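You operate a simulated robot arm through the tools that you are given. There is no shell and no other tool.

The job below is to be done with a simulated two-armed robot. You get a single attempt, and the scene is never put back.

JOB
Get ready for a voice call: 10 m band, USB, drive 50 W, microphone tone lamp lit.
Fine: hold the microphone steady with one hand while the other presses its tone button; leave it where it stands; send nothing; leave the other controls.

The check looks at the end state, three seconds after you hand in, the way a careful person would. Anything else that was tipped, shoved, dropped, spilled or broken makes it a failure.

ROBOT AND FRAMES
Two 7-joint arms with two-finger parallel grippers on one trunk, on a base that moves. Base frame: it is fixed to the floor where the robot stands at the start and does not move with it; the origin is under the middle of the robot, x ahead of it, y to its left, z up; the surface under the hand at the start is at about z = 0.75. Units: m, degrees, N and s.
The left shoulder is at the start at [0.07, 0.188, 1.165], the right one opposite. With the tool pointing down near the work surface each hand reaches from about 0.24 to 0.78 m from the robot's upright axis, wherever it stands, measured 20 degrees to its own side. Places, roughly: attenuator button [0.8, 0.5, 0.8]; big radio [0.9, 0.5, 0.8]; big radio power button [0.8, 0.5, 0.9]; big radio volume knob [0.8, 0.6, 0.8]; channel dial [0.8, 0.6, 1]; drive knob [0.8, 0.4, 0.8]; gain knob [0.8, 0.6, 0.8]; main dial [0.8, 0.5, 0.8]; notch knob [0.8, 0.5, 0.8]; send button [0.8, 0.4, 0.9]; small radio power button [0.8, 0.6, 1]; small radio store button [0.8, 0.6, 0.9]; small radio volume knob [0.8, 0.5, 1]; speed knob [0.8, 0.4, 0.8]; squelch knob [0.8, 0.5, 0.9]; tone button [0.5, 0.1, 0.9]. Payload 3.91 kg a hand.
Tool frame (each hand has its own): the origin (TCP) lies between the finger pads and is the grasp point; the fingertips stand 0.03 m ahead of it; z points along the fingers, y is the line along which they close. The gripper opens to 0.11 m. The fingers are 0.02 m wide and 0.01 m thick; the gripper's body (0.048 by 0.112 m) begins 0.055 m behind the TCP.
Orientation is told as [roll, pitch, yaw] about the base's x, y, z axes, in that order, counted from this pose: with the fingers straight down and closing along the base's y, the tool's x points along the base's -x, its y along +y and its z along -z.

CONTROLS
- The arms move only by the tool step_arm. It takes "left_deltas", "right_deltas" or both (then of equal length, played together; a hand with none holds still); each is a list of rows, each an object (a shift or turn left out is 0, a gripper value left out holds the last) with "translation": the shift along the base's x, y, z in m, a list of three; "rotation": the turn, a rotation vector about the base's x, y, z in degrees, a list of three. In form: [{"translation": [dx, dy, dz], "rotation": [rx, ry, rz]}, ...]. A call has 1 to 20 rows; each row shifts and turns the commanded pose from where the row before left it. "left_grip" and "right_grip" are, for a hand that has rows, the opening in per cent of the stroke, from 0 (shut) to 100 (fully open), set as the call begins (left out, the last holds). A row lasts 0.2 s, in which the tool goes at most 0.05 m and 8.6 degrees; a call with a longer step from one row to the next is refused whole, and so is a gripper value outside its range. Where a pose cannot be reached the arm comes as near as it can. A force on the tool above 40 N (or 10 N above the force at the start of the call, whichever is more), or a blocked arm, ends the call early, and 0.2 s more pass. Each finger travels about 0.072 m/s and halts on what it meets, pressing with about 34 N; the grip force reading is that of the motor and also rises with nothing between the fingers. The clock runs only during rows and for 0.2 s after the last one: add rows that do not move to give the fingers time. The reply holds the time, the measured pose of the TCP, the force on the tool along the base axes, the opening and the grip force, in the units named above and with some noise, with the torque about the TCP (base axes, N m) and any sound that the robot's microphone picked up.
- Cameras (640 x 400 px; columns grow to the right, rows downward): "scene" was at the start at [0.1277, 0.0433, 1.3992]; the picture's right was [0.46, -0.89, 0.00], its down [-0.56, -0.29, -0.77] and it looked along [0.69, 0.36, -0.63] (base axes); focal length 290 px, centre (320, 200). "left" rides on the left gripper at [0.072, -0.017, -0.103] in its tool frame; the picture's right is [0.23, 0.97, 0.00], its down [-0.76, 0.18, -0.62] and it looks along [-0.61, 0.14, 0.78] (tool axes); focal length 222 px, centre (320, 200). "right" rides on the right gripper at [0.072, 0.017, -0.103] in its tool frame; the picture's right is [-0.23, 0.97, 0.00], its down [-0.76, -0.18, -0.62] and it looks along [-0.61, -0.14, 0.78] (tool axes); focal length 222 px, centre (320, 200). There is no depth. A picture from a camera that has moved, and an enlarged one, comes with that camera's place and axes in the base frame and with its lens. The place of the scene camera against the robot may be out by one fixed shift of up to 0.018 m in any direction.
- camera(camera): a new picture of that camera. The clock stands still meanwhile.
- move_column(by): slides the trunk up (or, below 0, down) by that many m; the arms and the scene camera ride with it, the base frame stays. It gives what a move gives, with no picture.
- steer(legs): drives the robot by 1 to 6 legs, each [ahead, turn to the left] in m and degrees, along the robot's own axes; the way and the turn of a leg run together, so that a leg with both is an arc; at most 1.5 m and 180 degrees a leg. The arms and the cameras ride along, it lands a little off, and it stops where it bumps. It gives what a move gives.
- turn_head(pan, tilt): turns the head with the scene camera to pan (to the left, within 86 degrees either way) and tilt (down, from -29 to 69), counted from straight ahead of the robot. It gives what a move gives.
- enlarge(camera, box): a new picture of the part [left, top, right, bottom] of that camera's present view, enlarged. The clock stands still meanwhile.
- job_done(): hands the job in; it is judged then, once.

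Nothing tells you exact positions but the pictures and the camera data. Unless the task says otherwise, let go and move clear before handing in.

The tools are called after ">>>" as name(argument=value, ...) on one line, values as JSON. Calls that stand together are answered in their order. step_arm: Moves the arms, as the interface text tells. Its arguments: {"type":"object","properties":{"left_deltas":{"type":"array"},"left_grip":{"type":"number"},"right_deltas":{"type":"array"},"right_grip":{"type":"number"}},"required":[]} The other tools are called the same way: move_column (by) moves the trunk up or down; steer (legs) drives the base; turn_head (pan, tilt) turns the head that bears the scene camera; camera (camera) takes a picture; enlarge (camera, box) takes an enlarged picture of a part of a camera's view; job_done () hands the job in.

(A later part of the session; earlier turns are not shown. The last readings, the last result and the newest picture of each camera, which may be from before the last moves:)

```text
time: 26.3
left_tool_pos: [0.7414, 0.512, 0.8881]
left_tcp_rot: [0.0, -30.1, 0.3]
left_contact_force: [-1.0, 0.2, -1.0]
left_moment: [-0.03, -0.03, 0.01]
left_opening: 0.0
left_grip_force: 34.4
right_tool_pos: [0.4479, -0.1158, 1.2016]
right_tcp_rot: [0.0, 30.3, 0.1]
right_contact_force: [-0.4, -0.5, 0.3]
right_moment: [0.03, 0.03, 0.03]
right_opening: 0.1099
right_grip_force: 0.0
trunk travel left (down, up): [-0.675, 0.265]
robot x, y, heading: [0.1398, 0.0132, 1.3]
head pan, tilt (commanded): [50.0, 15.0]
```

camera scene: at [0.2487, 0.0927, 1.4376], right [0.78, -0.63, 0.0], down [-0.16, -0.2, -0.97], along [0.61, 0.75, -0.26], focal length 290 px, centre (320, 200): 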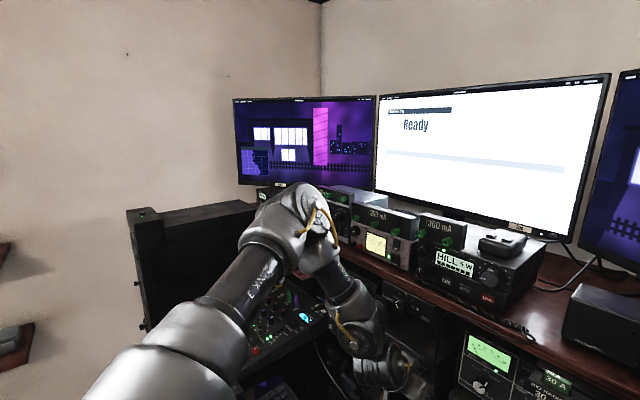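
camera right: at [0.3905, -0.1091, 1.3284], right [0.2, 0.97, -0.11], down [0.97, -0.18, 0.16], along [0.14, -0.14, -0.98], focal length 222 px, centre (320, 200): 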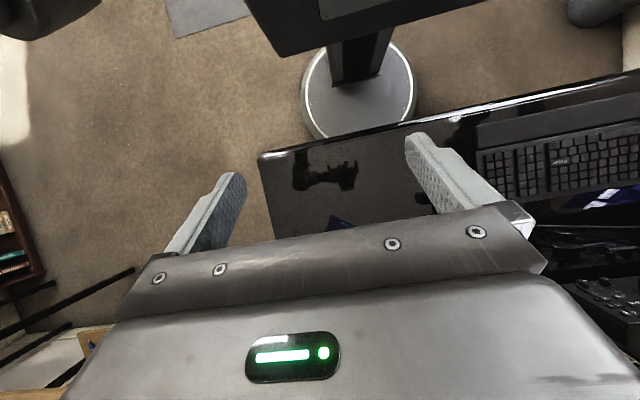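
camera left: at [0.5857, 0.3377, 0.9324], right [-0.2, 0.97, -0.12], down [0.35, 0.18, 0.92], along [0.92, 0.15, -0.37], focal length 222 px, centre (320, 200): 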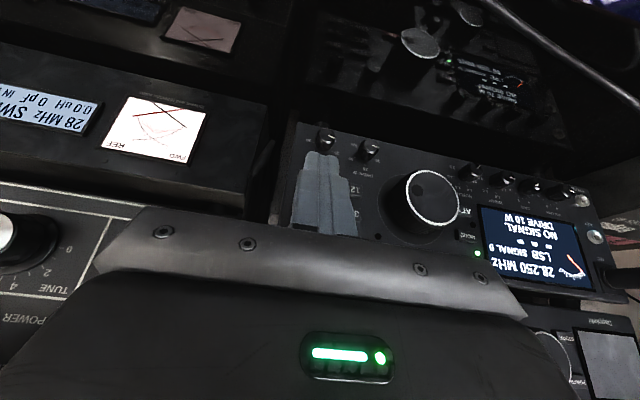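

Only about 1 N so far and no click yet. I'll keep going in millimetre steps.

>>> step_arm(left_deltas=[{"translation": [0.0015, 0, 0]}, {"translation": [0.0015, 0, 0]}, {}])

>>> enlarge(camera="left", box=[220, 60, 460, 240])

```text
time: 27.1
left_tool_pos: [0.7425, 0.5115, 0.8871]
left_tcp_rot: [-0.2, -30.1, 0.4]
left_contact_force: [-2.9, 0.7, -0.4]
left_moment: [0.03, 0.06, -0.02]
left_opening: 0.0
left_grip_force: 34.0
right_tool_pos: [0.4486, -0.1148, 1.2031]
right_tcp_rot: [0.0, 30.1, 0.2]
right_contact_force: [0.4, -0.3, -0.6]
right_moment: [-0.01, 0.03, 0.01]
right_opening: 0.1099
right_grip_force: 0.0
trunk travel left (down, up): [-0.675, 0.265]
robot x, y, heading: [0.14, 0.0161, 1.3]
head pan, tilt (commanded): [50.0, 15.0]
heard: click
```

```text
2.22 times, centred on (340, 150) of left
camera zoom: at [0.6285, 0.4943, 0.9404], right [-0.2, 0.97, -0.12], down [0.35, 0.18, 0.92], along [0.92, 0.15, -0.37], focal length 494 px, centre (276, 311)
```

zoom: 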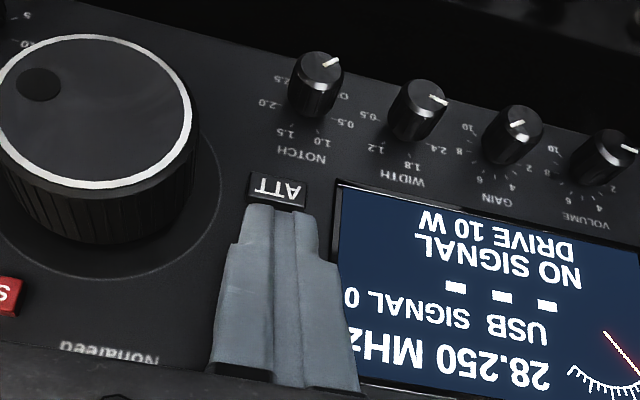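

USB is now shown and the band held at 28.250 MHz. I'll back away, open the fingers a bit, and get clear views of the drive knob.

>>> step_arm(left_deltas=[{"translation": [-0.012, 0, 0]}, {"translation": [-0.03, 0, 0.01]}, {"translation": [-0.03, -0.02, 0.01]}, {"translation": [-0.03, -0.04, 0.0]}, {"translation": [-0.01, -0.04, -0.0]}, {}], left_grip=60)

>>> camera(camera="left")

>>> enlarge(camera="left", box=[260, 80, 360, 180])

```text
time: 28.5
left_tool_pos: [0.6336, 0.4125, 0.9079]
left_tcp_rot: [-0.2, -30.0, 0.4]
left_contact_force: [-0.5, -0.1, 1.2]
left_moment: [0.01, -0.02, -0.01]
left_opening: 0.066
left_grip_force: 0.1
right_tool_pos: [0.4481, -0.1146, 1.2027]
right_tcp_rot: [-0.1, 30.1, 0.2]
right_contact_force: [0.0, 0.4, -0.4]
right_moment: [0.01, -0.01, 0.01]
right_opening: 0.11
right_grip_force: 0.0
trunk travel left (down, up): [-0.675, 0.265]
robot x, y, heading: [0.1384, 0.0176, 1.2]
head pan, tilt (commanded): [50.0, 15.0]
```

```text
taken
camera left: at [0.5182, 0.3945, 0.9605], right [-0.2, 0.97, -0.12], down [0.35, 0.18, 0.92], along [0.92, 0.15, -0.37], focal length 222 px, centre (320, 200)
```

left: 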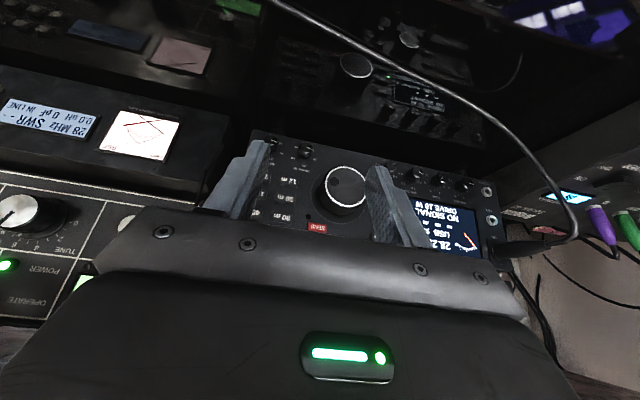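

```text
4.00 times, centred on (310, 130) of left
camera zoom: at [0.5182, 0.3945, 0.9605], right [-0.2, 0.97, -0.12], down [0.35, 0.18, 0.92], along [0.92, 0.15, -0.37], focal length 888 px, centre (360, 480)
```

zoom: 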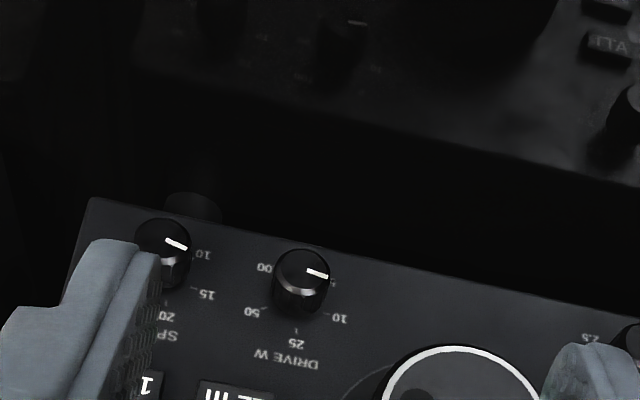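

>>> enlarge(camera="left", box=[280, 135, 330, 175])

>>> step_arm(left_deltas=[{"translation": [0.0, -0.02, -0.02], "rotation": [0, -6, 0]}, {"translation": [0.0, -0.02, -0.02], "rotation": [0, -6, 0]}, {"translation": [0.0, 0, -0.02], "rotation": [0, -6, 0]}, {}])

>>> camera(camera="left")

```text
10.00 times, centred on (305, 155) of left
camera zoom: at [0.5182, 0.3945, 0.9605], right [-0.2, 0.97, -0.12], down [0.35, 0.18, 0.92], along [0.92, 0.15, -0.37], focal length 2221 px, centre (470, 650)
```

zoom: 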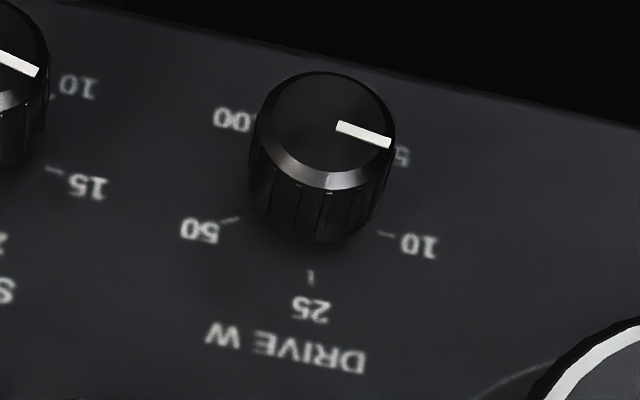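

```text
time: 29.5
left_tool_pos: [0.6254, 0.3712, 0.8785]
left_tcp_rot: [-0.2, -48.2, 0.4]
left_contact_force: [-0.5, -0.4, 0.8]
left_moment: [-0.01, 0.02, 0.01]
left_opening: 0.066
left_grip_force: 0.0
left hand out of reach, approached as far as the arm can: row 3
right_tool_pos: [0.4474, -0.1148, 1.2022]
right_tcp_rot: [-0.1, 30.2, 0.2]
right_contact_force: [0.1, 0.3, 0.0]
right_moment: [0.0, 0.01, -0.01]
right_opening: 0.1101
right_grip_force: 0.0
trunk travel left (down, up): [-0.675, 0.265]
robot x, y, heading: [0.1383, 0.0177, 1.3]
head pan, tilt (commanded): [50.0, 15.0]
```

```text
taken
camera left: at [0.5003, 0.3534, 0.8928], right [-0.16, 0.97, -0.17], down [0.04, 0.18, 0.98], along [0.99, 0.15, -0.07], focal length 222 px, centre (320, 200)
```

left: 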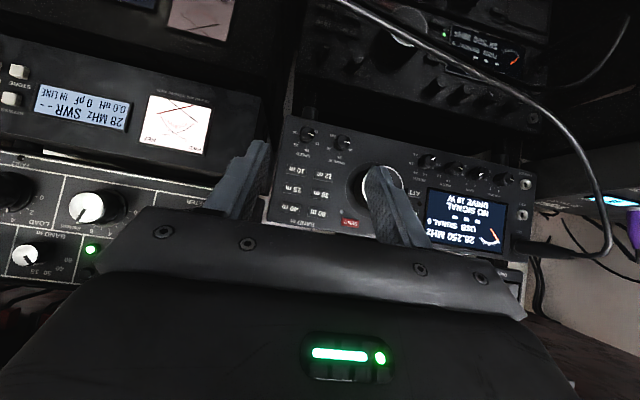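

>>> enlarge(camera="left", box=[317, 125, 367, 165])

>>> enlarge(camera="left", box=[260, 105, 400, 235])

```text
10.00 times, centred on (342, 145) of left
camera zoom: at [0.5003, 0.3534, 0.8928], right [-0.16, 0.97, -0.17], down [0.04, 0.18, 0.98], along [0.99, 0.15, -0.07], focal length 2221 px, centre (100, 750)
```

zoom: 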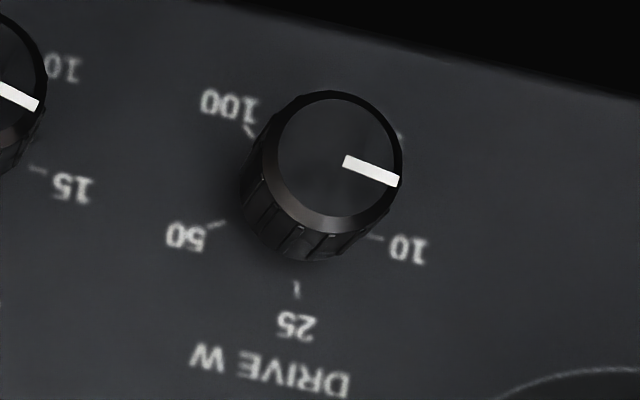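

```text
3.08 times, centred on (330, 170) of left
camera zoom: at [0.5003, 0.3534, 0.8928], right [-0.16, 0.97, -0.17], down [0.04, 0.18, 0.98], along [0.99, 0.15, -0.07], focal length 684 px, centre (289, 292)
```

zoom: 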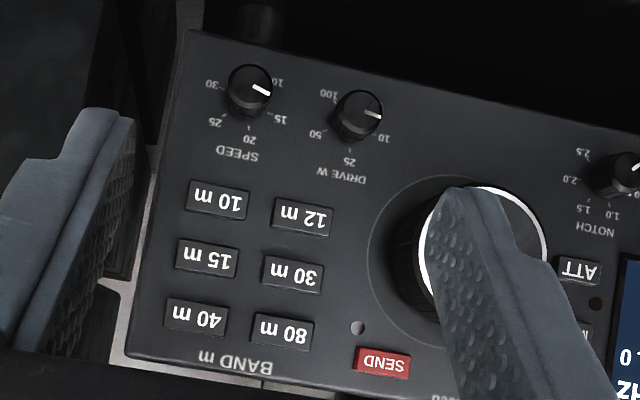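

Two zoomed views put the drive knob's face at [0.749, 0.405, 0.804], radius ≈ 8.5 mm and length ≈ 15 mm. The pointer is at the 10 tick and 50 is about 140° clockwise from it, so I'll need two turns of about 70°. I'll first test in free space how far the wrist can roll about x.

>>> step_arm(left_deltas=[{"translation": [0.01, 0.01, 0.01], "rotation": [0, 6, 0]}, {"translation": [0.01, 0.01, 0.0], "rotation": [0, 6, 0]}, {"translation": [0.01, 0.01, 0.0], "rotation": [0, 6, 0]}, {}])

>>> step_arm(left_deltas=[{"rotation": [8, 0, 0]}, {"rotation": [8, 0, 0]}, {"rotation": [8, 0, 0]}, {"rotation": [8, 0, 0]}, {"rotation": [8, 0, 0]}, {"rotation": [8, 0, 0]}, {"rotation": [8, 0, 0]}, {"rotation": [8, 0, 0]}, {}])

>>> camera(camera="left")

```text
time: 30.5
left_tool_pos: [0.6559, 0.4019, 0.8884]
left_tcp_rot: [-0.1, -30.0, 0.4]
left_contact_force: [0.0, -0.8, -0.2]
left_moment: [0.0, -0.01, 0.0]
left_opening: 0.0658
left_grip_force: 0.0
right_tool_pos: [0.4486, -0.1166, 1.2023]
right_tcp_rot: [0.0, 30.1, 0.2]
right_contact_force: [-0.5, -1.6, 0.1]
right_moment: [0.01, -0.02, 0.0]
right_opening: 0.1099
right_grip_force: 0.1
trunk travel left (down, up): [-0.675, 0.265]
robot x, y, heading: [0.1397, 0.0138, 1.3]
head pan, tilt (commanded): [50.0, 15.0]
```

```text
time: 32.5
left_tool_pos: [0.6129, 0.6063, 0.9393]
left_tcp_rot: [66.6, -13.4, -27.5]
left_contact_force: [0.3, -0.6, 0.0]
left_moment: [0.01, 0.0, 0.02]
left_opening: 0.0662
left_grip_force: 0.1
left hand out of reach, approached as far as the arm can: row 4, 5, 6, 7, 8
right_tool_pos: [0.4491, -0.1153, 1.2022]
right_tcp_rot: [-0.1, 30.3, 0.1]
right_contact_force: [0.1, 0.1, 0.0]
right_moment: [0.01, -0.04, 0.02]
right_opening: 0.1096
right_grip_force: 0.1
trunk travel left (down, up): [-0.675, 0.265]
robot x, y, heading: [0.1375, 0.0159, 1.4]
head pan, tilt (commanded): [50.0, 15.0]
```

```text
taken
camera left: at [0.498, 0.5512, 0.9464], right [-0.2, 0.54, 0.82], down [0.34, -0.74, 0.58], along [0.92, 0.39, -0.03], focal length 222 px, centre (320, 200)
```

left: 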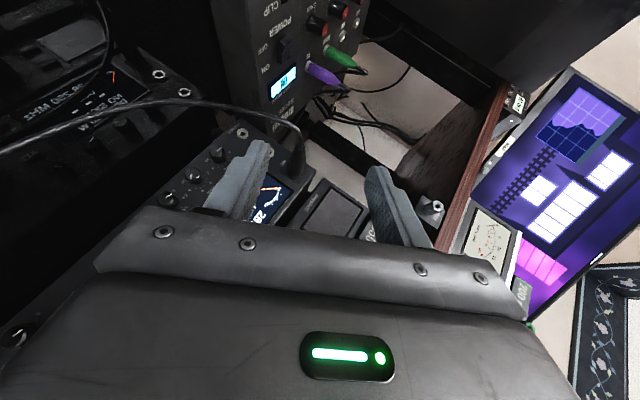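

Roll beyond about +24° isn't reachable for the left arm in this posture; the hand drifted but touched nothing. I'll roll it back, then turn the knob with several smaller grips of about 30° each.

>>> step_arm(left_deltas=[{"translation": [-0.01, -0.01, 0.01], "rotation": [-8, 0, 0]}, {"translation": [-0.01, -0.01, 0.01], "rotation": [-8, 0, 0]}, {"rotation": [-8, 0, 0]}, {"rotation": [-8, 0, 0]}, {"rotation": [-8, 0, 0]}, {"rotation": [-8, 0, 0]}, {"rotation": [-8, 0, 0]}, {"rotation": [-8, 0, 0]}, {}])

>>> camera(camera="left")

```text
time: 34.5
left_tool_pos: [0.5934, 0.5854, 0.9584]
left_tcp_rot: [-0.2, -30.0, 0.3]
left_contact_force: [-0.2, 0.3, 0.0]
left_moment: [0.0, 0.02, 0.0]
left_opening: 0.0661
left_grip_force: 0.0
right_tool_pos: [0.4493, -0.1158, 1.2029]
right_tcp_rot: [0.0, 30.3, 0.2]
right_contact_force: [-0.6, -0.6, -0.6]
right_moment: [-0.03, 0.01, 0.01]
right_opening: 0.1099
right_grip_force: 0.1
trunk travel left (down, up): [-0.675, 0.265]
robot x, y, heading: [0.1371, 0.0154, 1.2]
head pan, tilt (commanded): [50.0, 15.0]
```

```text
taken
camera left: at [0.4791, 0.5684, 1.0119], right [-0.2, 0.97, -0.12], down [0.35, 0.18, 0.92], along [0.92, 0.14, -0.37], focal length 222 px, centre (320, 200)
```

left: 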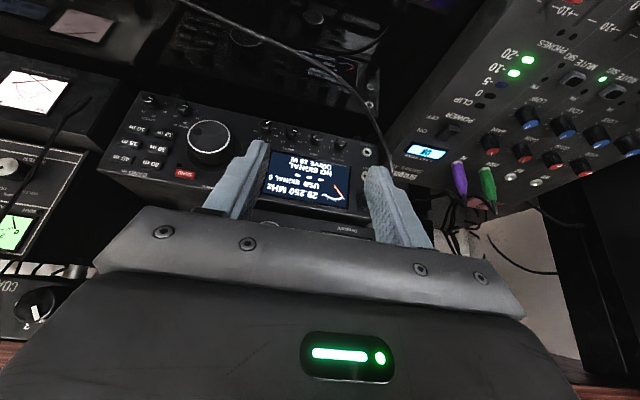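

The hand is restored. The wrist limit comes from the shoulder being high and close, so I'll raise the hands, back the base off to x≈−0.05 and lower the trunk about 0.22 m. That should let the left hand point more nearly straight at the panel and roll freely.

>>> step_arm(left_deltas=[{"translation": [-0.02, -0.02, 0.04]}, {"translation": [-0.02, -0.02, 0.04]}, {"translation": [-0.02, -0.02, 0.04]}, {"translation": [-0.01, -0.02, 0.04]}, {"translation": [0, -0.02, 0.04]}, {}], right_deltas=[{"translation": [0, -0.02, 0.01]}, {"translation": [0, -0.02, 0.01]}, {"translation": [0, -0.02, 0.01]}, {}, {}, {}])

>>> steer(legs=[[-0.19, -1.2]])

>>> move_column(by=-0.2)

>>> turn_head(pan=30, tilt=30)

>>> camera(camera="scene")

```text
time: 35.9
left_tool_pos: [0.5214, 0.4862, 1.1556]
left_tcp_rot: [-0.3, -30.0, 0.3]
left_contact_force: [0.2, -0.4, 0.5]
left_moment: [0.01, 0.0, 0.0]
left_opening: 0.0659
left_grip_force: 0.0
right_tool_pos: [0.4472, -0.1737, 1.2336]
right_tcp_rot: [0.0, 30.2, 0.3]
right_contact_force: [-0.1, -0.1, -0.6]
right_moment: [0.01, 0.0, -0.01]
right_opening: 0.1101
right_grip_force: 0.0
trunk travel left (down, up): [-0.675, 0.265]
robot x, y, heading: [0.1398, 0.0147, 1.2]
head pan, tilt (commanded): [50.0, 15.0]
```

```text
time: 37.4
left_tool_pos: [0.3443, 0.4745, 1.1562]
left_tcp_rot: [-0.1, -30.0, -0.9]
left_contact_force: [0.4, -0.2, -0.9]
left_moment: [0.02, 0.02, 0.0]
left_opening: 0.0661
left_grip_force: 0.1
right_tool_pos: [0.2555, -0.1839, 1.232]
right_tcp_rot: [0.0, 30.1, -1.0]
right_contact_force: [0.2, -0.6, -0.6]
right_moment: [0.02, 0.04, 0.0]
right_opening: 0.1101
right_grip_force: 0.0
trunk travel left (down, up): [-0.675, 0.265]
robot x, y, heading: [-0.0517, 0.0139, -0.2]
head pan, tilt (commanded): [50.0, 15.0]
```

```text
time: 39.6
left_tool_pos: [0.3428, 0.4749, 0.9568]
left_tcp_rot: [-0.1, -30.1, -0.8]
left_contact_force: [-0.8, 0.6, 0.6]
left_moment: [0.0, -0.01, -0.02]
left_opening: 0.066
left_grip_force: 0.1
right_tool_pos: [0.2547, -0.1844, 1.0322]
right_tcp_rot: [0.0, 30.2, -1.1]
right_contact_force: [-0.1, 0.1, 0.7]
right_moment: [0.01, 0.01, -0.02]
right_opening: 0.11
right_grip_force: 0.0
trunk travel left (down, up): [-0.475, 0.465]
robot x, y, heading: [-0.0492, 0.0123, 0.1]
head pan, tilt (commanded): [50.0, 15.0]
```

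```text
time: 40.4
left_tool_pos: [0.3428, 0.474, 0.957]
left_tcp_rot: [-0.1, -30.1, -0.9]
left_contact_force: [-0.3, 0.8, 0.7]
left_moment: [-0.01, -0.02, 0.03]
left_opening: 0.0656
left_grip_force: 0.0
right_tool_pos: [0.2542, -0.1847, 1.0335]
right_tcp_rot: [0.0, 30.1, -1.0]
right_contact_force: [0.3, -0.7, -0.3]
right_moment: [0.03, 0.01, 0.01]
right_opening: 0.1099
right_grip_force: 0.0
trunk travel left (down, up): [-0.475, 0.465]
robot x, y, heading: [-0.0517, 0.0143, -0.3]
head pan, tilt (commanded): [30.0, 30.0]
```

```text
taken
camera scene: at [0.0798, 0.0623, 1.2136], right [0.5, -0.87, 0.0], down [-0.43, -0.25, -0.87], along [0.75, 0.43, -0.5], focal length 290 px, centre (320, 200)
```

scene: 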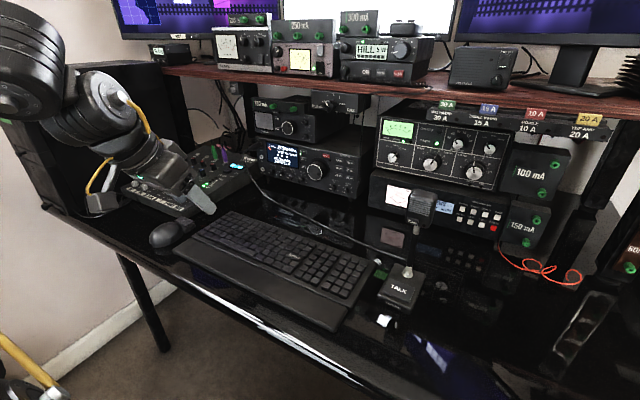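

The view is good and nothing has moved. I'll move the left hand forward while pitching it towards horizontal, to test this stance.

>>> step_arm(left_deltas=[{"translation": [0.035, -0.008, 0.0], "rotation": [0, -5, 0]}, {"translation": [0.035, -0.008, 0.0], "rotation": [0, -5, 0]}, {"translation": [0.035, -0.008, -0.01], "rotation": [0, -5, 0]}, {"translation": [0.035, -0.008, -0.01], "rotation": [0, -5, 0]}, {"translation": [0.035, -0.008, -0.01], "rotation": [0, -5, 0]}, {"translation": [0.035, -0.008, -0.01], "rotation": [0, -5, 0]}, {"translation": [0.035, -0.008, -0.01], "rotation": [0, -5, 0]}, {}])

>>> camera(camera="scene")

>>> camera(camera="left")

```text
time: 42.2
left_tool_pos: [0.5884, 0.4169, 0.9078]
left_tcp_rot: [1.3, -65.2, -1.9]
left_contact_force: [0.4, -0.6, 0.2]
left_moment: [0.0, 0.02, 0.02]
left_opening: 0.0661
left_grip_force: 0.0
right_tool_pos: [0.2552, -0.184, 1.0332]
right_tcp_rot: [0.1, 30.2, -1.1]
right_contact_force: [-0.5, 0.5, 0.1]
right_moment: [-0.01, -0.01, 0.0]
right_opening: 0.1103
right_grip_force: 0.1
trunk travel left (down, up): [-0.475, 0.465]
robot x, y, heading: [-0.0486, 0.0185, -0.1]
head pan, tilt (commanded): [30.0, 30.0]
```

```text
taken
camera scene: at [0.0789, 0.0621, 1.2137], right [0.5, -0.87, 0.0], down [-0.43, -0.25, -0.87], along [0.75, 0.43, -0.5], focal length 290 px, centre (320, 200)
```

scene: 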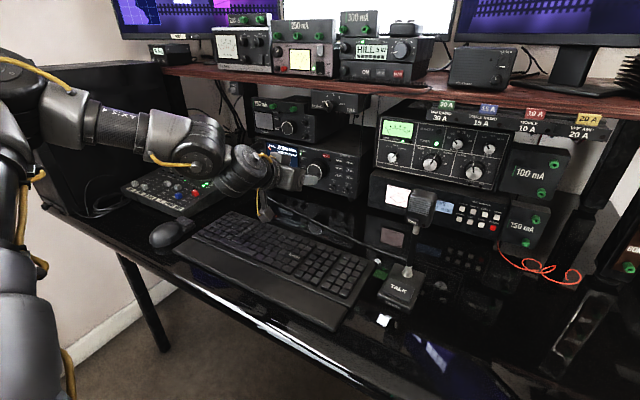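

```text
taken
camera left: at [0.4633, 0.4022, 0.8848], right [-0.08, 0.98, -0.2], down [-0.24, 0.17, 0.95], along [0.97, 0.13, 0.22], focal length 222 px, centre (320, 200)
```

left: 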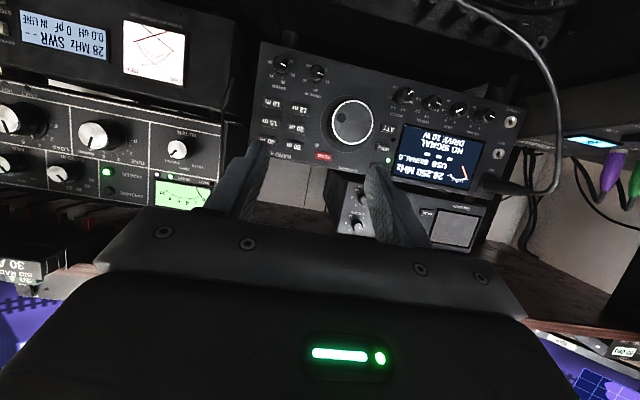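

Pitch −65° is reachable now. I'll test roll about x here in free space, a few rows at a time.

>>> step_arm(left_deltas=[{"rotation": [8, 0, 0]}, {"rotation": [8, 0, 0]}, {"rotation": [8, 0, 0]}, {"rotation": [8, 0, 0]}, {}])

>>> step_arm(left_deltas=[{"rotation": [8, 0, 0]}, {"rotation": [8, 0, 0]}, {}])

```text
time: 43.4
left_tool_pos: [0.5879, 0.4188, 0.9059]
left_tcp_rot: [56.0, -49.6, -49.5]
left_contact_force: [-0.2, 0.1, -0.8]
left_moment: [0.02, 0.01, -0.01]
left_opening: 0.0662
left_grip_force: 0.1
right_tool_pos: [0.2546, -0.183, 1.0338]
right_tcp_rot: [0.0, 30.2, -1.0]
right_contact_force: [0.1, -0.4, 0.1]
right_moment: [-0.01, 0.02, 0.0]
right_opening: 0.1101
right_grip_force: 0.0
trunk travel left (down, up): [-0.475, 0.465]
robot x, y, heading: [-0.0508, 0.0113, -0.2]
head pan, tilt (commanded): [30.0, 30.0]
```

```text
time: 44.2
left_tool_pos: [0.5886, 0.4174, 0.9053]
left_tcp_rot: [68.9, -36.5, -58.5]
left_contact_force: [-0.3, -1.3, -0.2]
left_moment: [-0.01, 0.05, 0.0]
left_opening: 0.0661
left_grip_force: 0.1
right_tool_pos: [0.2553, -0.1856, 1.0327]
right_tcp_rot: [0.0, 30.2, -0.9]
right_contact_force: [-0.5, 0.1, -0.1]
right_moment: [-0.02, -0.02, -0.04]
right_opening: 0.11
right_grip_force: 0.0
trunk travel left (down, up): [-0.475, 0.465]
robot x, y, heading: [-0.052, 0.0179, 0.0]
head pan, tilt (commanded): [30.0, 30.0]
```

Roll to +48° is fine. I'll try up to +72°, then come back and test the negative side.

>>> step_arm(left_deltas=[{"rotation": [8, 0, 0]}, {"rotation": [8, 0, 0]}, {"rotation": [8, 0, 0]}, {}])

>>> step_arm(left_deltas=[{"rotation": [-8, 0, 0]}, {"rotation": [-8, 0, 0]}, {"rotation": [-8, 0, 0]}, {"rotation": [-8, 0, 0]}, {"rotation": [-8, 0, 0]}, {"rotation": [-8, 0, 0]}, {"rotation": [-8, 0, 0]}, {"rotation": [-8, 0, 0]}, {"rotation": [-8, 0, 0]}, {}])

>>> step_arm(left_deltas=[{"rotation": [-8, 0, 0]}, {"rotation": [-8, 0, 0]}, {"rotation": [-8, 0, 0]}, {"rotation": [-8, 0, 0]}, {}])

```text
time: 45.2
left_tool_pos: [0.5877, 0.4179, 0.9068]
left_tcp_rot: [81.7, -15.4, -64.1]
left_contact_force: [-0.8, -0.5, 0.6]
left_moment: [0.01, 0.05, 0.01]
left_opening: 0.0661
left_grip_force: 0.1
right_tool_pos: [0.254, -0.1835, 1.0333]
right_tcp_rot: [0.0, 30.1, -1.0]
right_contact_force: [-0.3, -0.3, -0.6]
right_moment: [0.01, -0.05, 0.01]
right_opening: 0.1099
right_grip_force: 0.1
trunk travel left (down, up): [-0.475, 0.465]
robot x, y, heading: [-0.0467, 0.014, -0.1]
head pan, tilt (commanded): [30.0, 30.0]
```

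```text
time: 47.4
left_tool_pos: [0.587, 0.4169, 0.907]
left_tcp_rot: [0.9, -65.1, -1.6]
left_contact_force: [0.4, -0.2, 1.2]
left_moment: [-0.02, 0.0, -0.01]
left_opening: 0.0659
left_grip_force: 0.1
right_tool_pos: [0.2551, -0.1845, 1.0322]
right_tcp_rot: [0.0, 30.3, -1.0]
right_contact_force: [-0.3, -0.1, 0.1]
right_moment: [-0.02, 0.0, 0.0]
right_opening: 0.11
right_grip_force: 0.1
trunk travel left (down, up): [-0.475, 0.465]
robot x, y, heading: [-0.0494, 0.0108, -0.5]
head pan, tilt (commanded): [30.0, 30.0]
```

```text
time: 48.6
left_tool_pos: [0.5883, 0.4183, 0.9064]
left_tcp_rot: [-56.1, -50.8, 48.2]
left_contact_force: [0.4, -0.9, -0.6]
left_moment: [-0.01, -0.01, 0.03]
left_opening: 0.0659
left_grip_force: 0.0
right_tool_pos: [0.2544, -0.1826, 1.0326]
right_tcp_rot: [0.1, 30.2, -1.0]
right_contact_force: [-0.2, 1.3, -0.1]
right_moment: [0.0, -0.02, 0.0]
right_opening: 0.1101
right_grip_force: 0.1
trunk travel left (down, up): [-0.475, 0.465]
robot x, y, heading: [-0.0512, 0.012, -0.1]
head pan, tilt (commanded): [30.0, 30.0]
```

Roll from −32° to +72° works in this stance. I'll set roll to −20°, partly close the fingers (about 3 cm), and bring the hand in front of the drive knob.

>>> step_arm(left_deltas=[{"translation": [0.0255, -0.0023, -0.0233], "rotation": [6, 0, 0]}, {"translation": [0.0255, -0.0023, -0.0233], "rotation": [6, 0, 0]}, {"translation": [0.0255, -0.0023, -0.0233]}, {"translation": [0.0255, -0.0023, -0.0233]}, {}, {}], left_grip=28)

>>> camera(camera="left")

>>> enlarge(camera="scene", box=[240, 130, 380, 220])

```text
time: 50.0
left_tool_pos: [0.6904, 0.4084, 0.8112]
left_tcp_rot: [-40.4, -58.9, 35.1]
left_contact_force: [0.7, 1.3, 0.8]
left_moment: [0.0, 0.02, 0.01]
left_opening: 0.0308
left_grip_force: 0.0
right_tool_pos: [0.2563, -0.1831, 1.0332]
right_tcp_rot: [0.0, 30.2, -1.1]
right_contact_force: [0.1, 0.4, 0.1]
right_moment: [0.0, 0.01, 0.0]
right_opening: 0.11
right_grip_force: 0.0
trunk travel left (down, up): [-0.475, 0.465]
robot x, y, heading: [-0.0511, 0.0144, 0.0]
head pan, tilt (commanded): [30.0, 30.0]
```

```text
taken
camera left: at [0.5655, 0.387, 0.7953], right [-0.08, 0.85, -0.52], down [-0.24, 0.49, 0.84], along [0.97, 0.19, 0.17], focal length 222 px, centre (320, 200)
```

left: 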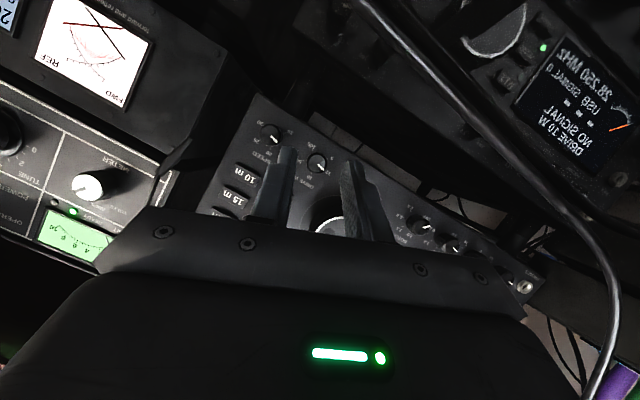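

```text
4.44 times, centred on (310, 175) of scene
camera zoom: at [0.0804, 0.0621, 1.2134], right [0.5, -0.87, 0.0], down [-0.43, -0.25, -0.87], along [0.75, 0.43, -0.5], focal length 1290 px, centre (364, 311)
```

zoom: 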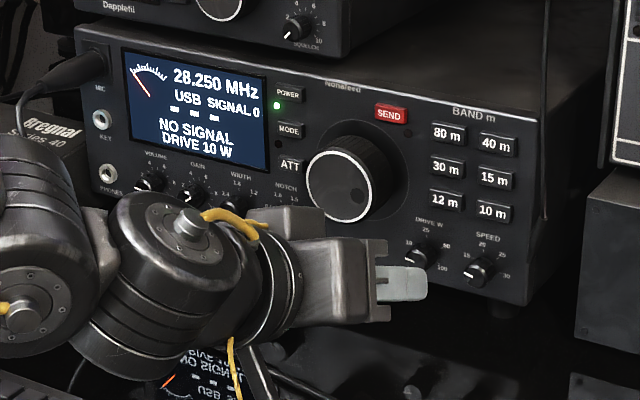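

>>> enlarge(camera="left", box=[260, 120, 380, 210])

```text
4.44 times, centred on (320, 165) of left
camera zoom: at [0.5655, 0.387, 0.7953], right [-0.08, 0.85, -0.52], down [-0.24, 0.49, 0.84], along [0.97, 0.19, 0.17], focal length 987 px, centre (320, 356)
```

zoom: 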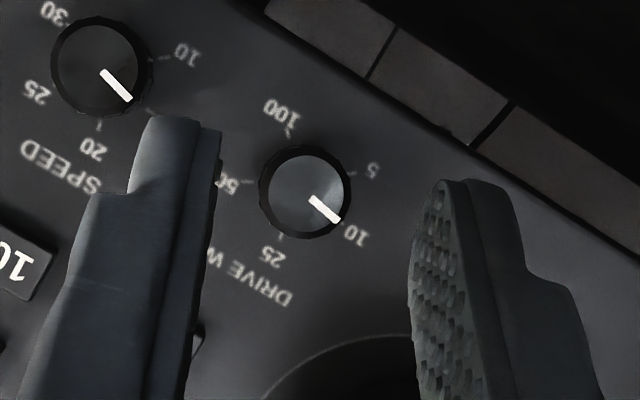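

The knob is centred between the fingers, and the tool-frame estimate says a 4 cm advance puts it right in the pads. I'll move in.

>>> step_arm(left_deltas=[{"translation": [0.012, 0, 0]}, {"translation": [0.012, 0, 0]}, {"translation": [0.008, 0, 0]}, {"translation": [0.005, 0, 0]}, {}])

>>> enlarge(camera="left", box=[250, 110, 390, 220])

>>> enlarge(camera="scene", box=[260, 140, 380, 220])

```text
time: 51.2
left_tool_pos: [0.7266, 0.4093, 0.8122]
left_tcp_rot: [-40.5, -59.0, 35.2]
left_contact_force: [-1.0, 0.6, -0.4]
left_moment: [0.03, -0.01, 0.0]
left_opening: 0.0306
left_grip_force: 0.0
right_tool_pos: [0.2553, -0.1842, 1.0318]
right_tcp_rot: [-0.1, 30.3, -0.9]
right_contact_force: [-0.6, 0.5, -0.7]
right_moment: [-0.02, 0.02, 0.01]
right_opening: 0.1099
right_grip_force: 0.0
trunk travel left (down, up): [-0.475, 0.465]
robot x, y, heading: [-0.0466, 0.0153, -0.3]
head pan, tilt (commanded): [30.0, 30.0]
```

```text
3.64 times, centred on (320, 165) of left
camera zoom: at [0.6016, 0.3871, 0.7962], right [-0.08, 0.85, -0.52], down [-0.24, 0.49, 0.84], along [0.97, 0.19, 0.17], focal length 808 px, centre (320, 327)
```

zoom: 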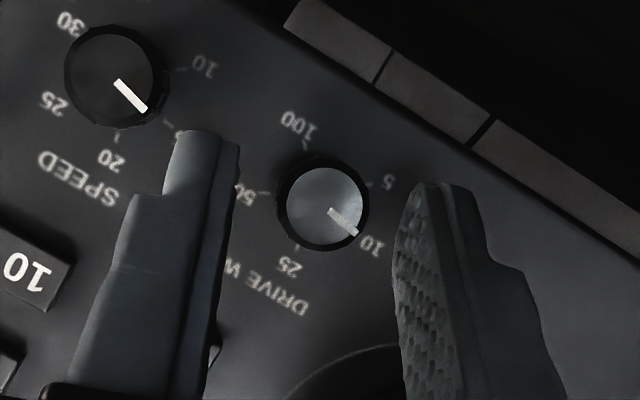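

```text
5.00 times, centred on (320, 180) of scene
camera zoom: at [0.0798, 0.0623, 1.2135], right [0.5, -0.87, 0.0], down [-0.43, -0.25, -0.87], along [0.75, 0.43, -0.5], focal length 1451 px, centre (320, 300)
```

zoom: 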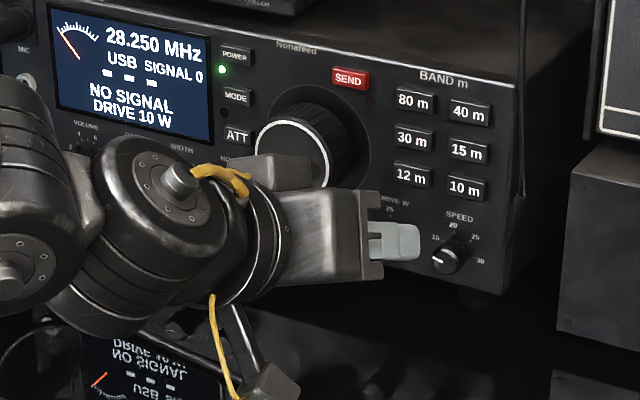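

The knob's face is now about 4 mm inside the tips and well centred. I'll advance 5 mm more and close the fingers.

>>> step_arm(left_deltas=[{"translation": [0.0025, 0, 0]}, {"translation": [0.0025, 0, 0]}, {}])

>>> step_arm(left_deltas=[{}, {}, {}, {}], left_grip=0)

>>> enlarge(camera="left", box=[250, 110, 390, 220])

```text
time: 52.0
left_tool_pos: [0.7315, 0.4098, 0.8113]
left_tcp_rot: [-40.4, -58.9, 35.3]
left_contact_force: [-0.5, 0.3, 0.2]
left_moment: [0.0, -0.01, 0.02]
left_opening: 0.0309
left_grip_force: 0.1
right_tool_pos: [0.2545, -0.1842, 1.0329]
right_tcp_rot: [-0.1, 30.2, -1.0]
right_contact_force: [0.7, -0.6, 0.0]
right_moment: [-0.02, -0.01, -0.03]
right_opening: 0.11
right_grip_force: 0.1
trunk travel left (down, up): [-0.475, 0.465]
robot x, y, heading: [-0.0546, 0.0134, 0.1]
head pan, tilt (commanded): [30.0, 30.0]
```

```text
time: 53.0
left_tool_pos: [0.7313, 0.4101, 0.8119]
left_tcp_rot: [-40.3, -58.9, 35.2]
left_contact_force: [0.4, 2.8, -0.2]
left_moment: [0.02, 0.12, 0.33]
left_opening: 0.0166
left_grip_force: 44.7
right_tool_pos: [0.2548, -0.1834, 1.0323]
right_tcp_rot: [0.1, 30.2, -1.0]
right_contact_force: [-0.2, -0.4, 0.5]
right_moment: [0.0, -0.01, -0.01]
right_opening: 0.11
right_grip_force: 0.1
trunk travel left (down, up): [-0.475, 0.465]
robot x, y, heading: [-0.0491, 0.0135, -0.4]
head pan, tilt (commanded): [30.0, 30.0]
```

```text
3.64 times, centred on (320, 165) of left
camera zoom: at [0.6062, 0.3878, 0.7963], right [-0.08, 0.85, -0.52], down [-0.24, 0.49, 0.84], along [0.97, 0.19, 0.17], focal length 808 px, centre (320, 327)
```

zoom: 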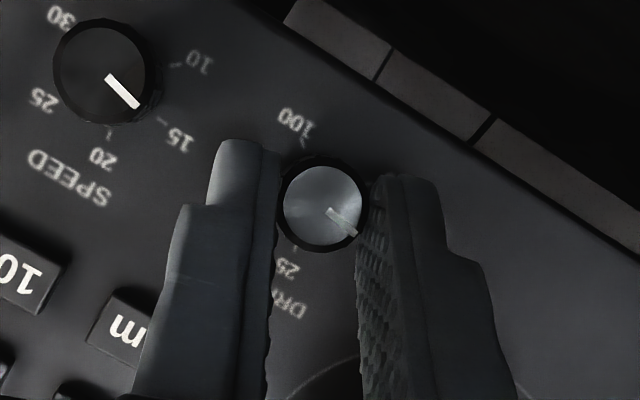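

The knob is held (opening 16.6 mm, low side force). I'll turn it clockwise, rotating the hand about the knob axis, 21° first.

>>> step_arm(left_deltas=[{"translation": [0, -0.00117, 0.00034], "rotation": [7, 0, 0]}, {"translation": [0, -0.0012, 0.00021], "rotation": [7, 0, 0]}, {"translation": [0, -0.00122, 5e-05], "rotation": [7, 0, 0]}, {}])

>>> enlarge(camera="left", box=[250, 110, 390, 220])

>>> enlarge(camera="scene", box=[260, 140, 380, 220])

```text
time: 54.0
left_tool_pos: [0.7305, 0.4063, 0.8135]
left_tcp_rot: [3.6, -65.0, -4.3]
left_contact_force: [-8.1, 0.4, 0.7]
left_moment: [0.02, 0.74, 0.33]
left_opening: 0.0166
left_grip_force: 44.6
right_tool_pos: [0.2538, -0.1832, 1.0338]
right_tcp_rot: [0.0, 30.1, -1.1]
right_contact_force: [-0.1, 0.9, 0.2]
right_moment: [-0.02, -0.01, -0.01]
right_opening: 0.1101
right_grip_force: 0.1
trunk travel left (down, up): [-0.475, 0.465]
robot x, y, heading: [-0.0554, 0.0122, 0.1]
head pan, tilt (commanded): [30.0, 30.0]
```

```text
3.64 times, centred on (320, 165) of left
camera zoom: at [0.6062, 0.3912, 0.7904], right [-0.08, 0.98, -0.18], down [-0.24, 0.16, 0.96], along [0.97, 0.12, 0.22], focal length 808 px, centre (320, 327)
```

zoom: 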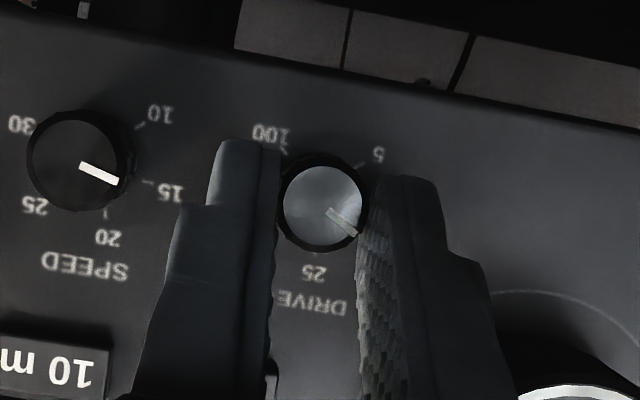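

```text
5.00 times, centred on (320, 180) of scene
camera zoom: at [0.0788, 0.0623, 1.2136], right [0.5, -0.87, 0.0], down [-0.43, -0.25, -0.87], along [0.75, 0.43, -0.5], focal length 1451 px, centre (320, 300)
```

zoom: 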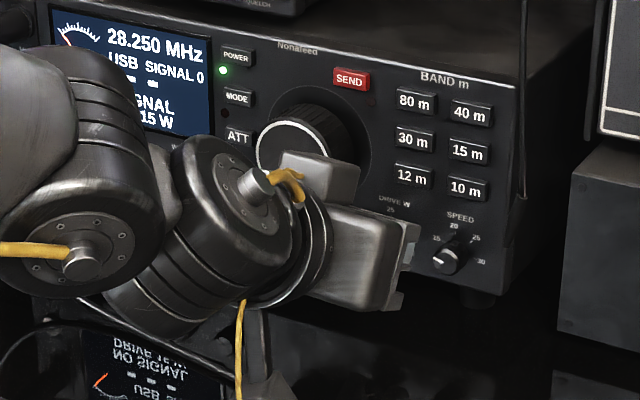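

The drive now reads 15 W, so the knob is turning with the hand. An 8 N push back along x has built up; I'll ease that slightly and continue turning.

>>> step_arm(left_deltas=[{"translation": [-0.0006, -0.00122, -0.0001], "rotation": [7, 0, 0]}, {"translation": [-0.0004, -0.0012, -0.00024], "rotation": [7, 0, 0]}, {"translation": [-0.0002, -0.00116, -0.00039], "rotation": [7, 0, 0]}, {"translation": [0, -0.0011, -0.00052], "rotation": [7, 0, 0]}, {}])

>>> enlarge(camera="left", box=[250, 110, 390, 220])

>>> enlarge(camera="scene", box=[220, 140, 380, 320])

```text
time: 55.2
left_tool_pos: [0.7316, 0.4004, 0.8122]
left_tcp_rot: [52.6, -51.8, -47.0]
left_contact_force: [28.8, -9.4, -9.0]
left_moment: [-0.12, -0.62, -0.26]
left_opening: 0.0169
left_grip_force: 45.3
left hand out of reach, approached as far as the arm can: row 4
right_tool_pos: [0.2586, -0.1837, 1.0303]
right_tcp_rot: [0.1, 30.4, -1.1]
right_contact_force: [-0.3, 0.1, 0.0]
right_moment: [0.03, 0.03, 0.01]
right_opening: 0.11
right_grip_force: 0.0
trunk travel left (down, up): [-0.475, 0.465]
robot x, y, heading: [-0.0497, 0.0135, -0.2]
head pan, tilt (commanded): [30.0, 30.0]
```

```text
3.64 times, centred on (320, 165) of left
camera zoom: at [0.606, 0.3988, 0.7853], right [-0.08, 0.95, 0.3], down [-0.24, -0.31, 0.92], along [0.97, 0.0, 0.25], focal length 808 px, centre (320, 327)
```

zoom: 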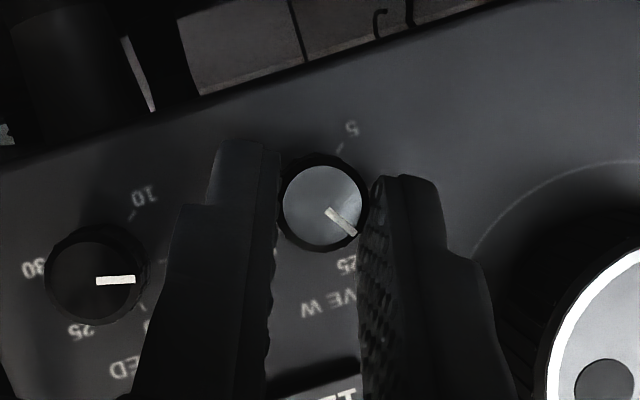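

```text
2.22 times, centred on (300, 230) of scene
camera zoom: at [0.0856, 0.0613, 1.2128], right [0.5, -0.87, 0.0], down [-0.44, -0.25, -0.86], along [0.75, 0.43, -0.5], focal length 645 px, centre (364, 133)
```

zoom: 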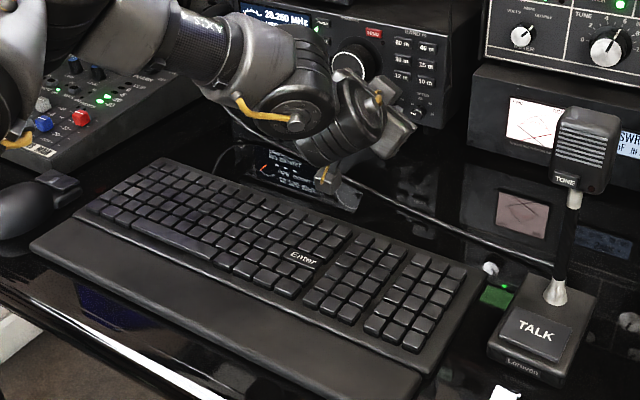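

The last row hit a reach limit and a 29 N pull built up on the knob, so I'll let go now to relieve it, then read the drive value.

>>> step_arm(left_deltas=[{}, {}, {}], left_grip=26)

>>> enlarge(camera="left", box=[250, 110, 390, 220])

>>> enlarge(camera="scene", box=[220, 100, 380, 220])

```text
time: 56.0
left_tool_pos: [0.7263, 0.4047, 0.8146]
left_tcp_rot: [52.7, -51.9, -47.0]
left_contact_force: [-0.3, 0.1, 0.2]
left_moment: [0.0, 0.0, 0.0]
left_opening: 0.029
left_grip_force: 0.1
right_tool_pos: [0.2547, -0.1839, 1.0332]
right_tcp_rot: [0.0, 30.1, -1.0]
right_contact_force: [-0.8, 0.4, -1.2]
right_moment: [0.0, -0.02, 0.01]
right_opening: 0.1099
right_grip_force: 0.0
trunk travel left (down, up): [-0.475, 0.465]
robot x, y, heading: [-0.0534, 0.0202, -0.3]
head pan, tilt (commanded): [30.0, 30.0]
```

```text
3.64 times, centred on (320, 165) of left
camera zoom: at [0.6013, 0.4014, 0.7879], right [-0.08, 0.95, 0.3], down [-0.24, -0.31, 0.92], along [0.97, 0.0, 0.25], focal length 808 px, centre (320, 327)
```

zoom: 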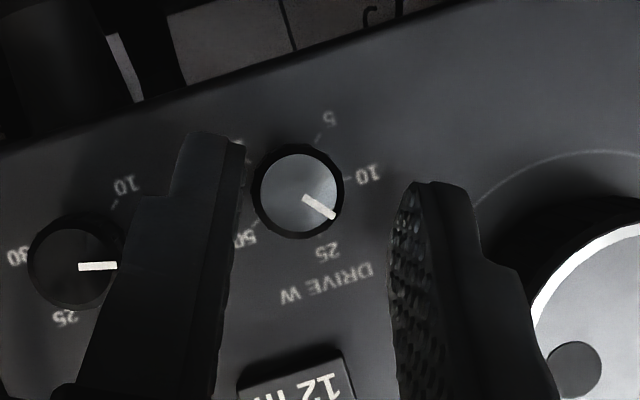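

```text
3.33 times, centred on (300, 160) of scene
camera zoom: at [0.0797, 0.0622, 1.2136], right [0.5, -0.87, 0.0], down [-0.43, -0.25, -0.87], along [0.75, 0.43, -0.5], focal length 968 px, centre (387, 333)
```

zoom: 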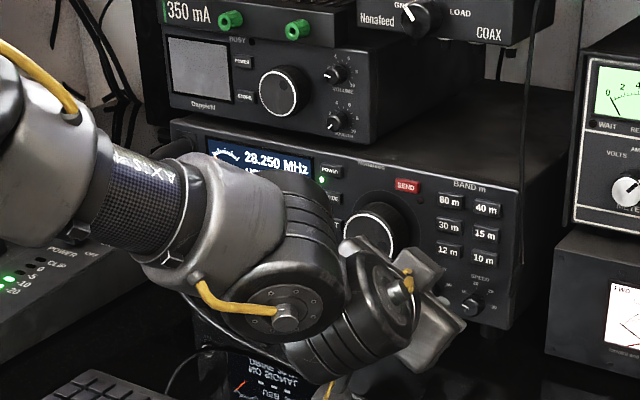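

No disturbance; the knob is now close to the 25 tick, so about 90° remains. I'll back the hand out, roll it back to the start angle and move the base 5 cm forward, so the roll range doesn't run out again.

>>> step_arm(left_deltas=[{"translation": [-0.03, 0, 0]}, {"translation": [-0.03, 0, 0], "rotation": [-8, 0, 0]}, {"translation": [-0.03, 0, 0.01], "rotation": [-8, 0, 0]}, {"translation": [0, 0, 0.01], "rotation": [-8, 0, 0]}, {"rotation": [-8, 0, 0]}, {"rotation": [-8, 0, 0]}, {"rotation": [-8, 0, 0]}, {"rotation": [-8, 0, 0]}, {}])

>>> steer(legs=[[0.06, 0]])

>>> camera(camera="left")

>>> enlarge(camera="scene", box=[220, 100, 380, 220])

```text
time: 58.0
left_tool_pos: [0.6363, 0.4032, 0.8346]
left_tcp_rot: [-50.4, -54.4, 43.7]
left_contact_force: [-0.2, -0.9, -0.7]
left_moment: [0.0, 0.03, 0.01]
left_opening: 0.0284
left_grip_force: 0.1
right_tool_pos: [0.2546, -0.1853, 1.0335]
right_tcp_rot: [0.0, 30.2, -1.0]
right_contact_force: [-0.6, 0.6, -0.4]
right_moment: [-0.03, -0.01, 0.01]
right_opening: 0.11
right_grip_force: 0.0
trunk travel left (down, up): [-0.475, 0.465]
robot x, y, heading: [-0.0476, 0.0186, -0.0]
head pan, tilt (commanded): [30.0, 30.0]
```

```text
time: 59.0
left_tool_pos: [0.6978, 0.402, 0.8341]
left_tcp_rot: [-50.2, -54.4, 43.3]
left_contact_force: [0.1, -0.4, -0.5]
left_moment: [-0.02, 0.01, 0.01]
left_opening: 0.0284
left_grip_force: 0.0
right_tool_pos: [0.3164, -0.1859, 1.0316]
right_tcp_rot: [0.0, 30.2, -1.1]
right_contact_force: [-0.1, 0.7, -0.7]
right_moment: [-0.03, 0.03, -0.04]
right_opening: 0.1099
right_grip_force: 0.0
trunk travel left (down, up): [-0.475, 0.465]
robot x, y, heading: [0.0099, 0.0142, -0.1]
head pan, tilt (commanded): [30.0, 30.0]
```

```text
taken
camera left: at [0.5737, 0.3786, 0.8207], right [-0.08, 0.78, -0.62], down [-0.24, 0.59, 0.77], along [0.97, 0.21, 0.14], focal length 222 px, centre (320, 200)
```

left: 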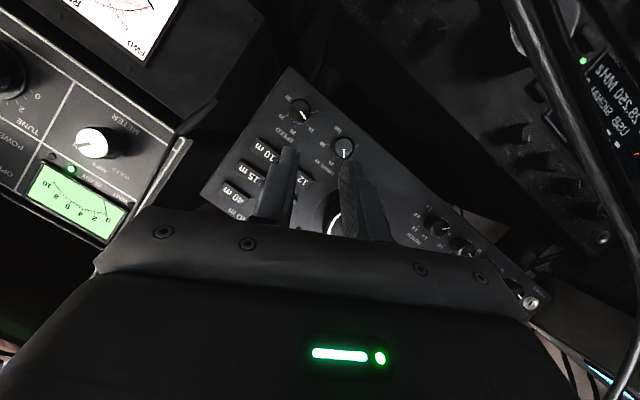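

```text
3.33 times, centred on (300, 160) of scene
camera zoom: at [0.1421, 0.0617, 1.2133], right [0.5, -0.87, 0.0], down [-0.44, -0.25, -0.87], along [0.75, 0.43, -0.5], focal length 968 px, centre (387, 333)
```

zoom: 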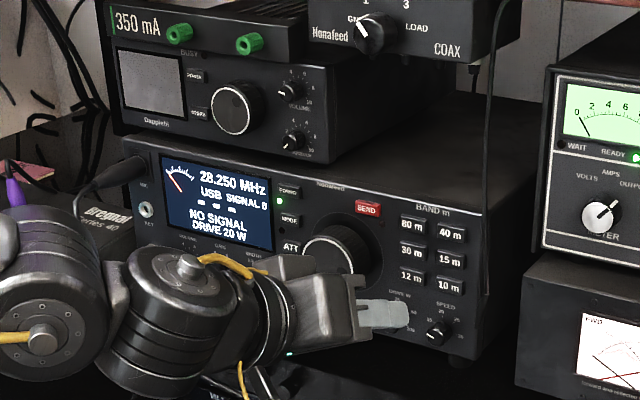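

Drive reads 20 W, so about 92° remain; I'll do that in two safe grips of about 46° each. Re-aligning in front of the knob first.

>>> step_arm(left_deltas=[{"translation": [-0.006, 0.0085, -0.023]}, {}])

>>> enlarge(camera="left", box=[250, 110, 390, 220])

```text
time: 59.6
left_tool_pos: [0.6901, 0.4106, 0.813]
left_tcp_rot: [-50.2, -54.4, 43.3]
left_contact_force: [-0.7, 0.3, -0.3]
left_moment: [-0.03, 0.0, 0.01]
left_opening: 0.0284
left_grip_force: 0.0
right_tool_pos: [0.3148, -0.1838, 1.0329]
right_tcp_rot: [0.0, 30.1, -1.2]
right_contact_force: [0.5, -0.4, -0.1]
right_moment: [0.03, 0.04, -0.01]
right_opening: 0.1097
right_grip_force: 0.1
trunk travel left (down, up): [-0.475, 0.465]
robot x, y, heading: [0.01, 0.0148, -0.1]
head pan, tilt (commanded): [30.0, 30.0]
```

```text
3.64 times, centred on (320, 165) of left
camera zoom: at [0.5659, 0.3875, 0.7989], right [-0.08, 0.78, -0.62], down [-0.24, 0.59, 0.77], along [0.97, 0.21, 0.14], focal length 808 px, centre (320, 327)
```

zoom: 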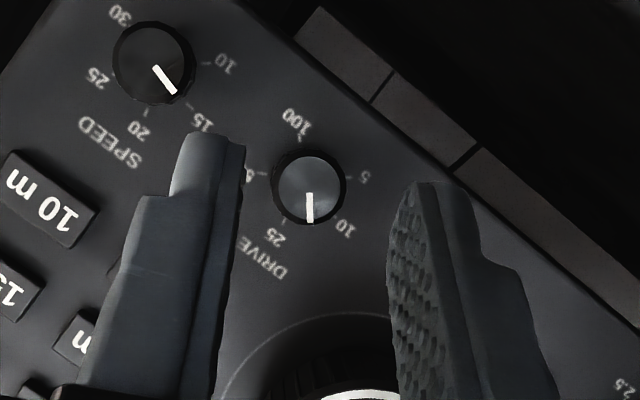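

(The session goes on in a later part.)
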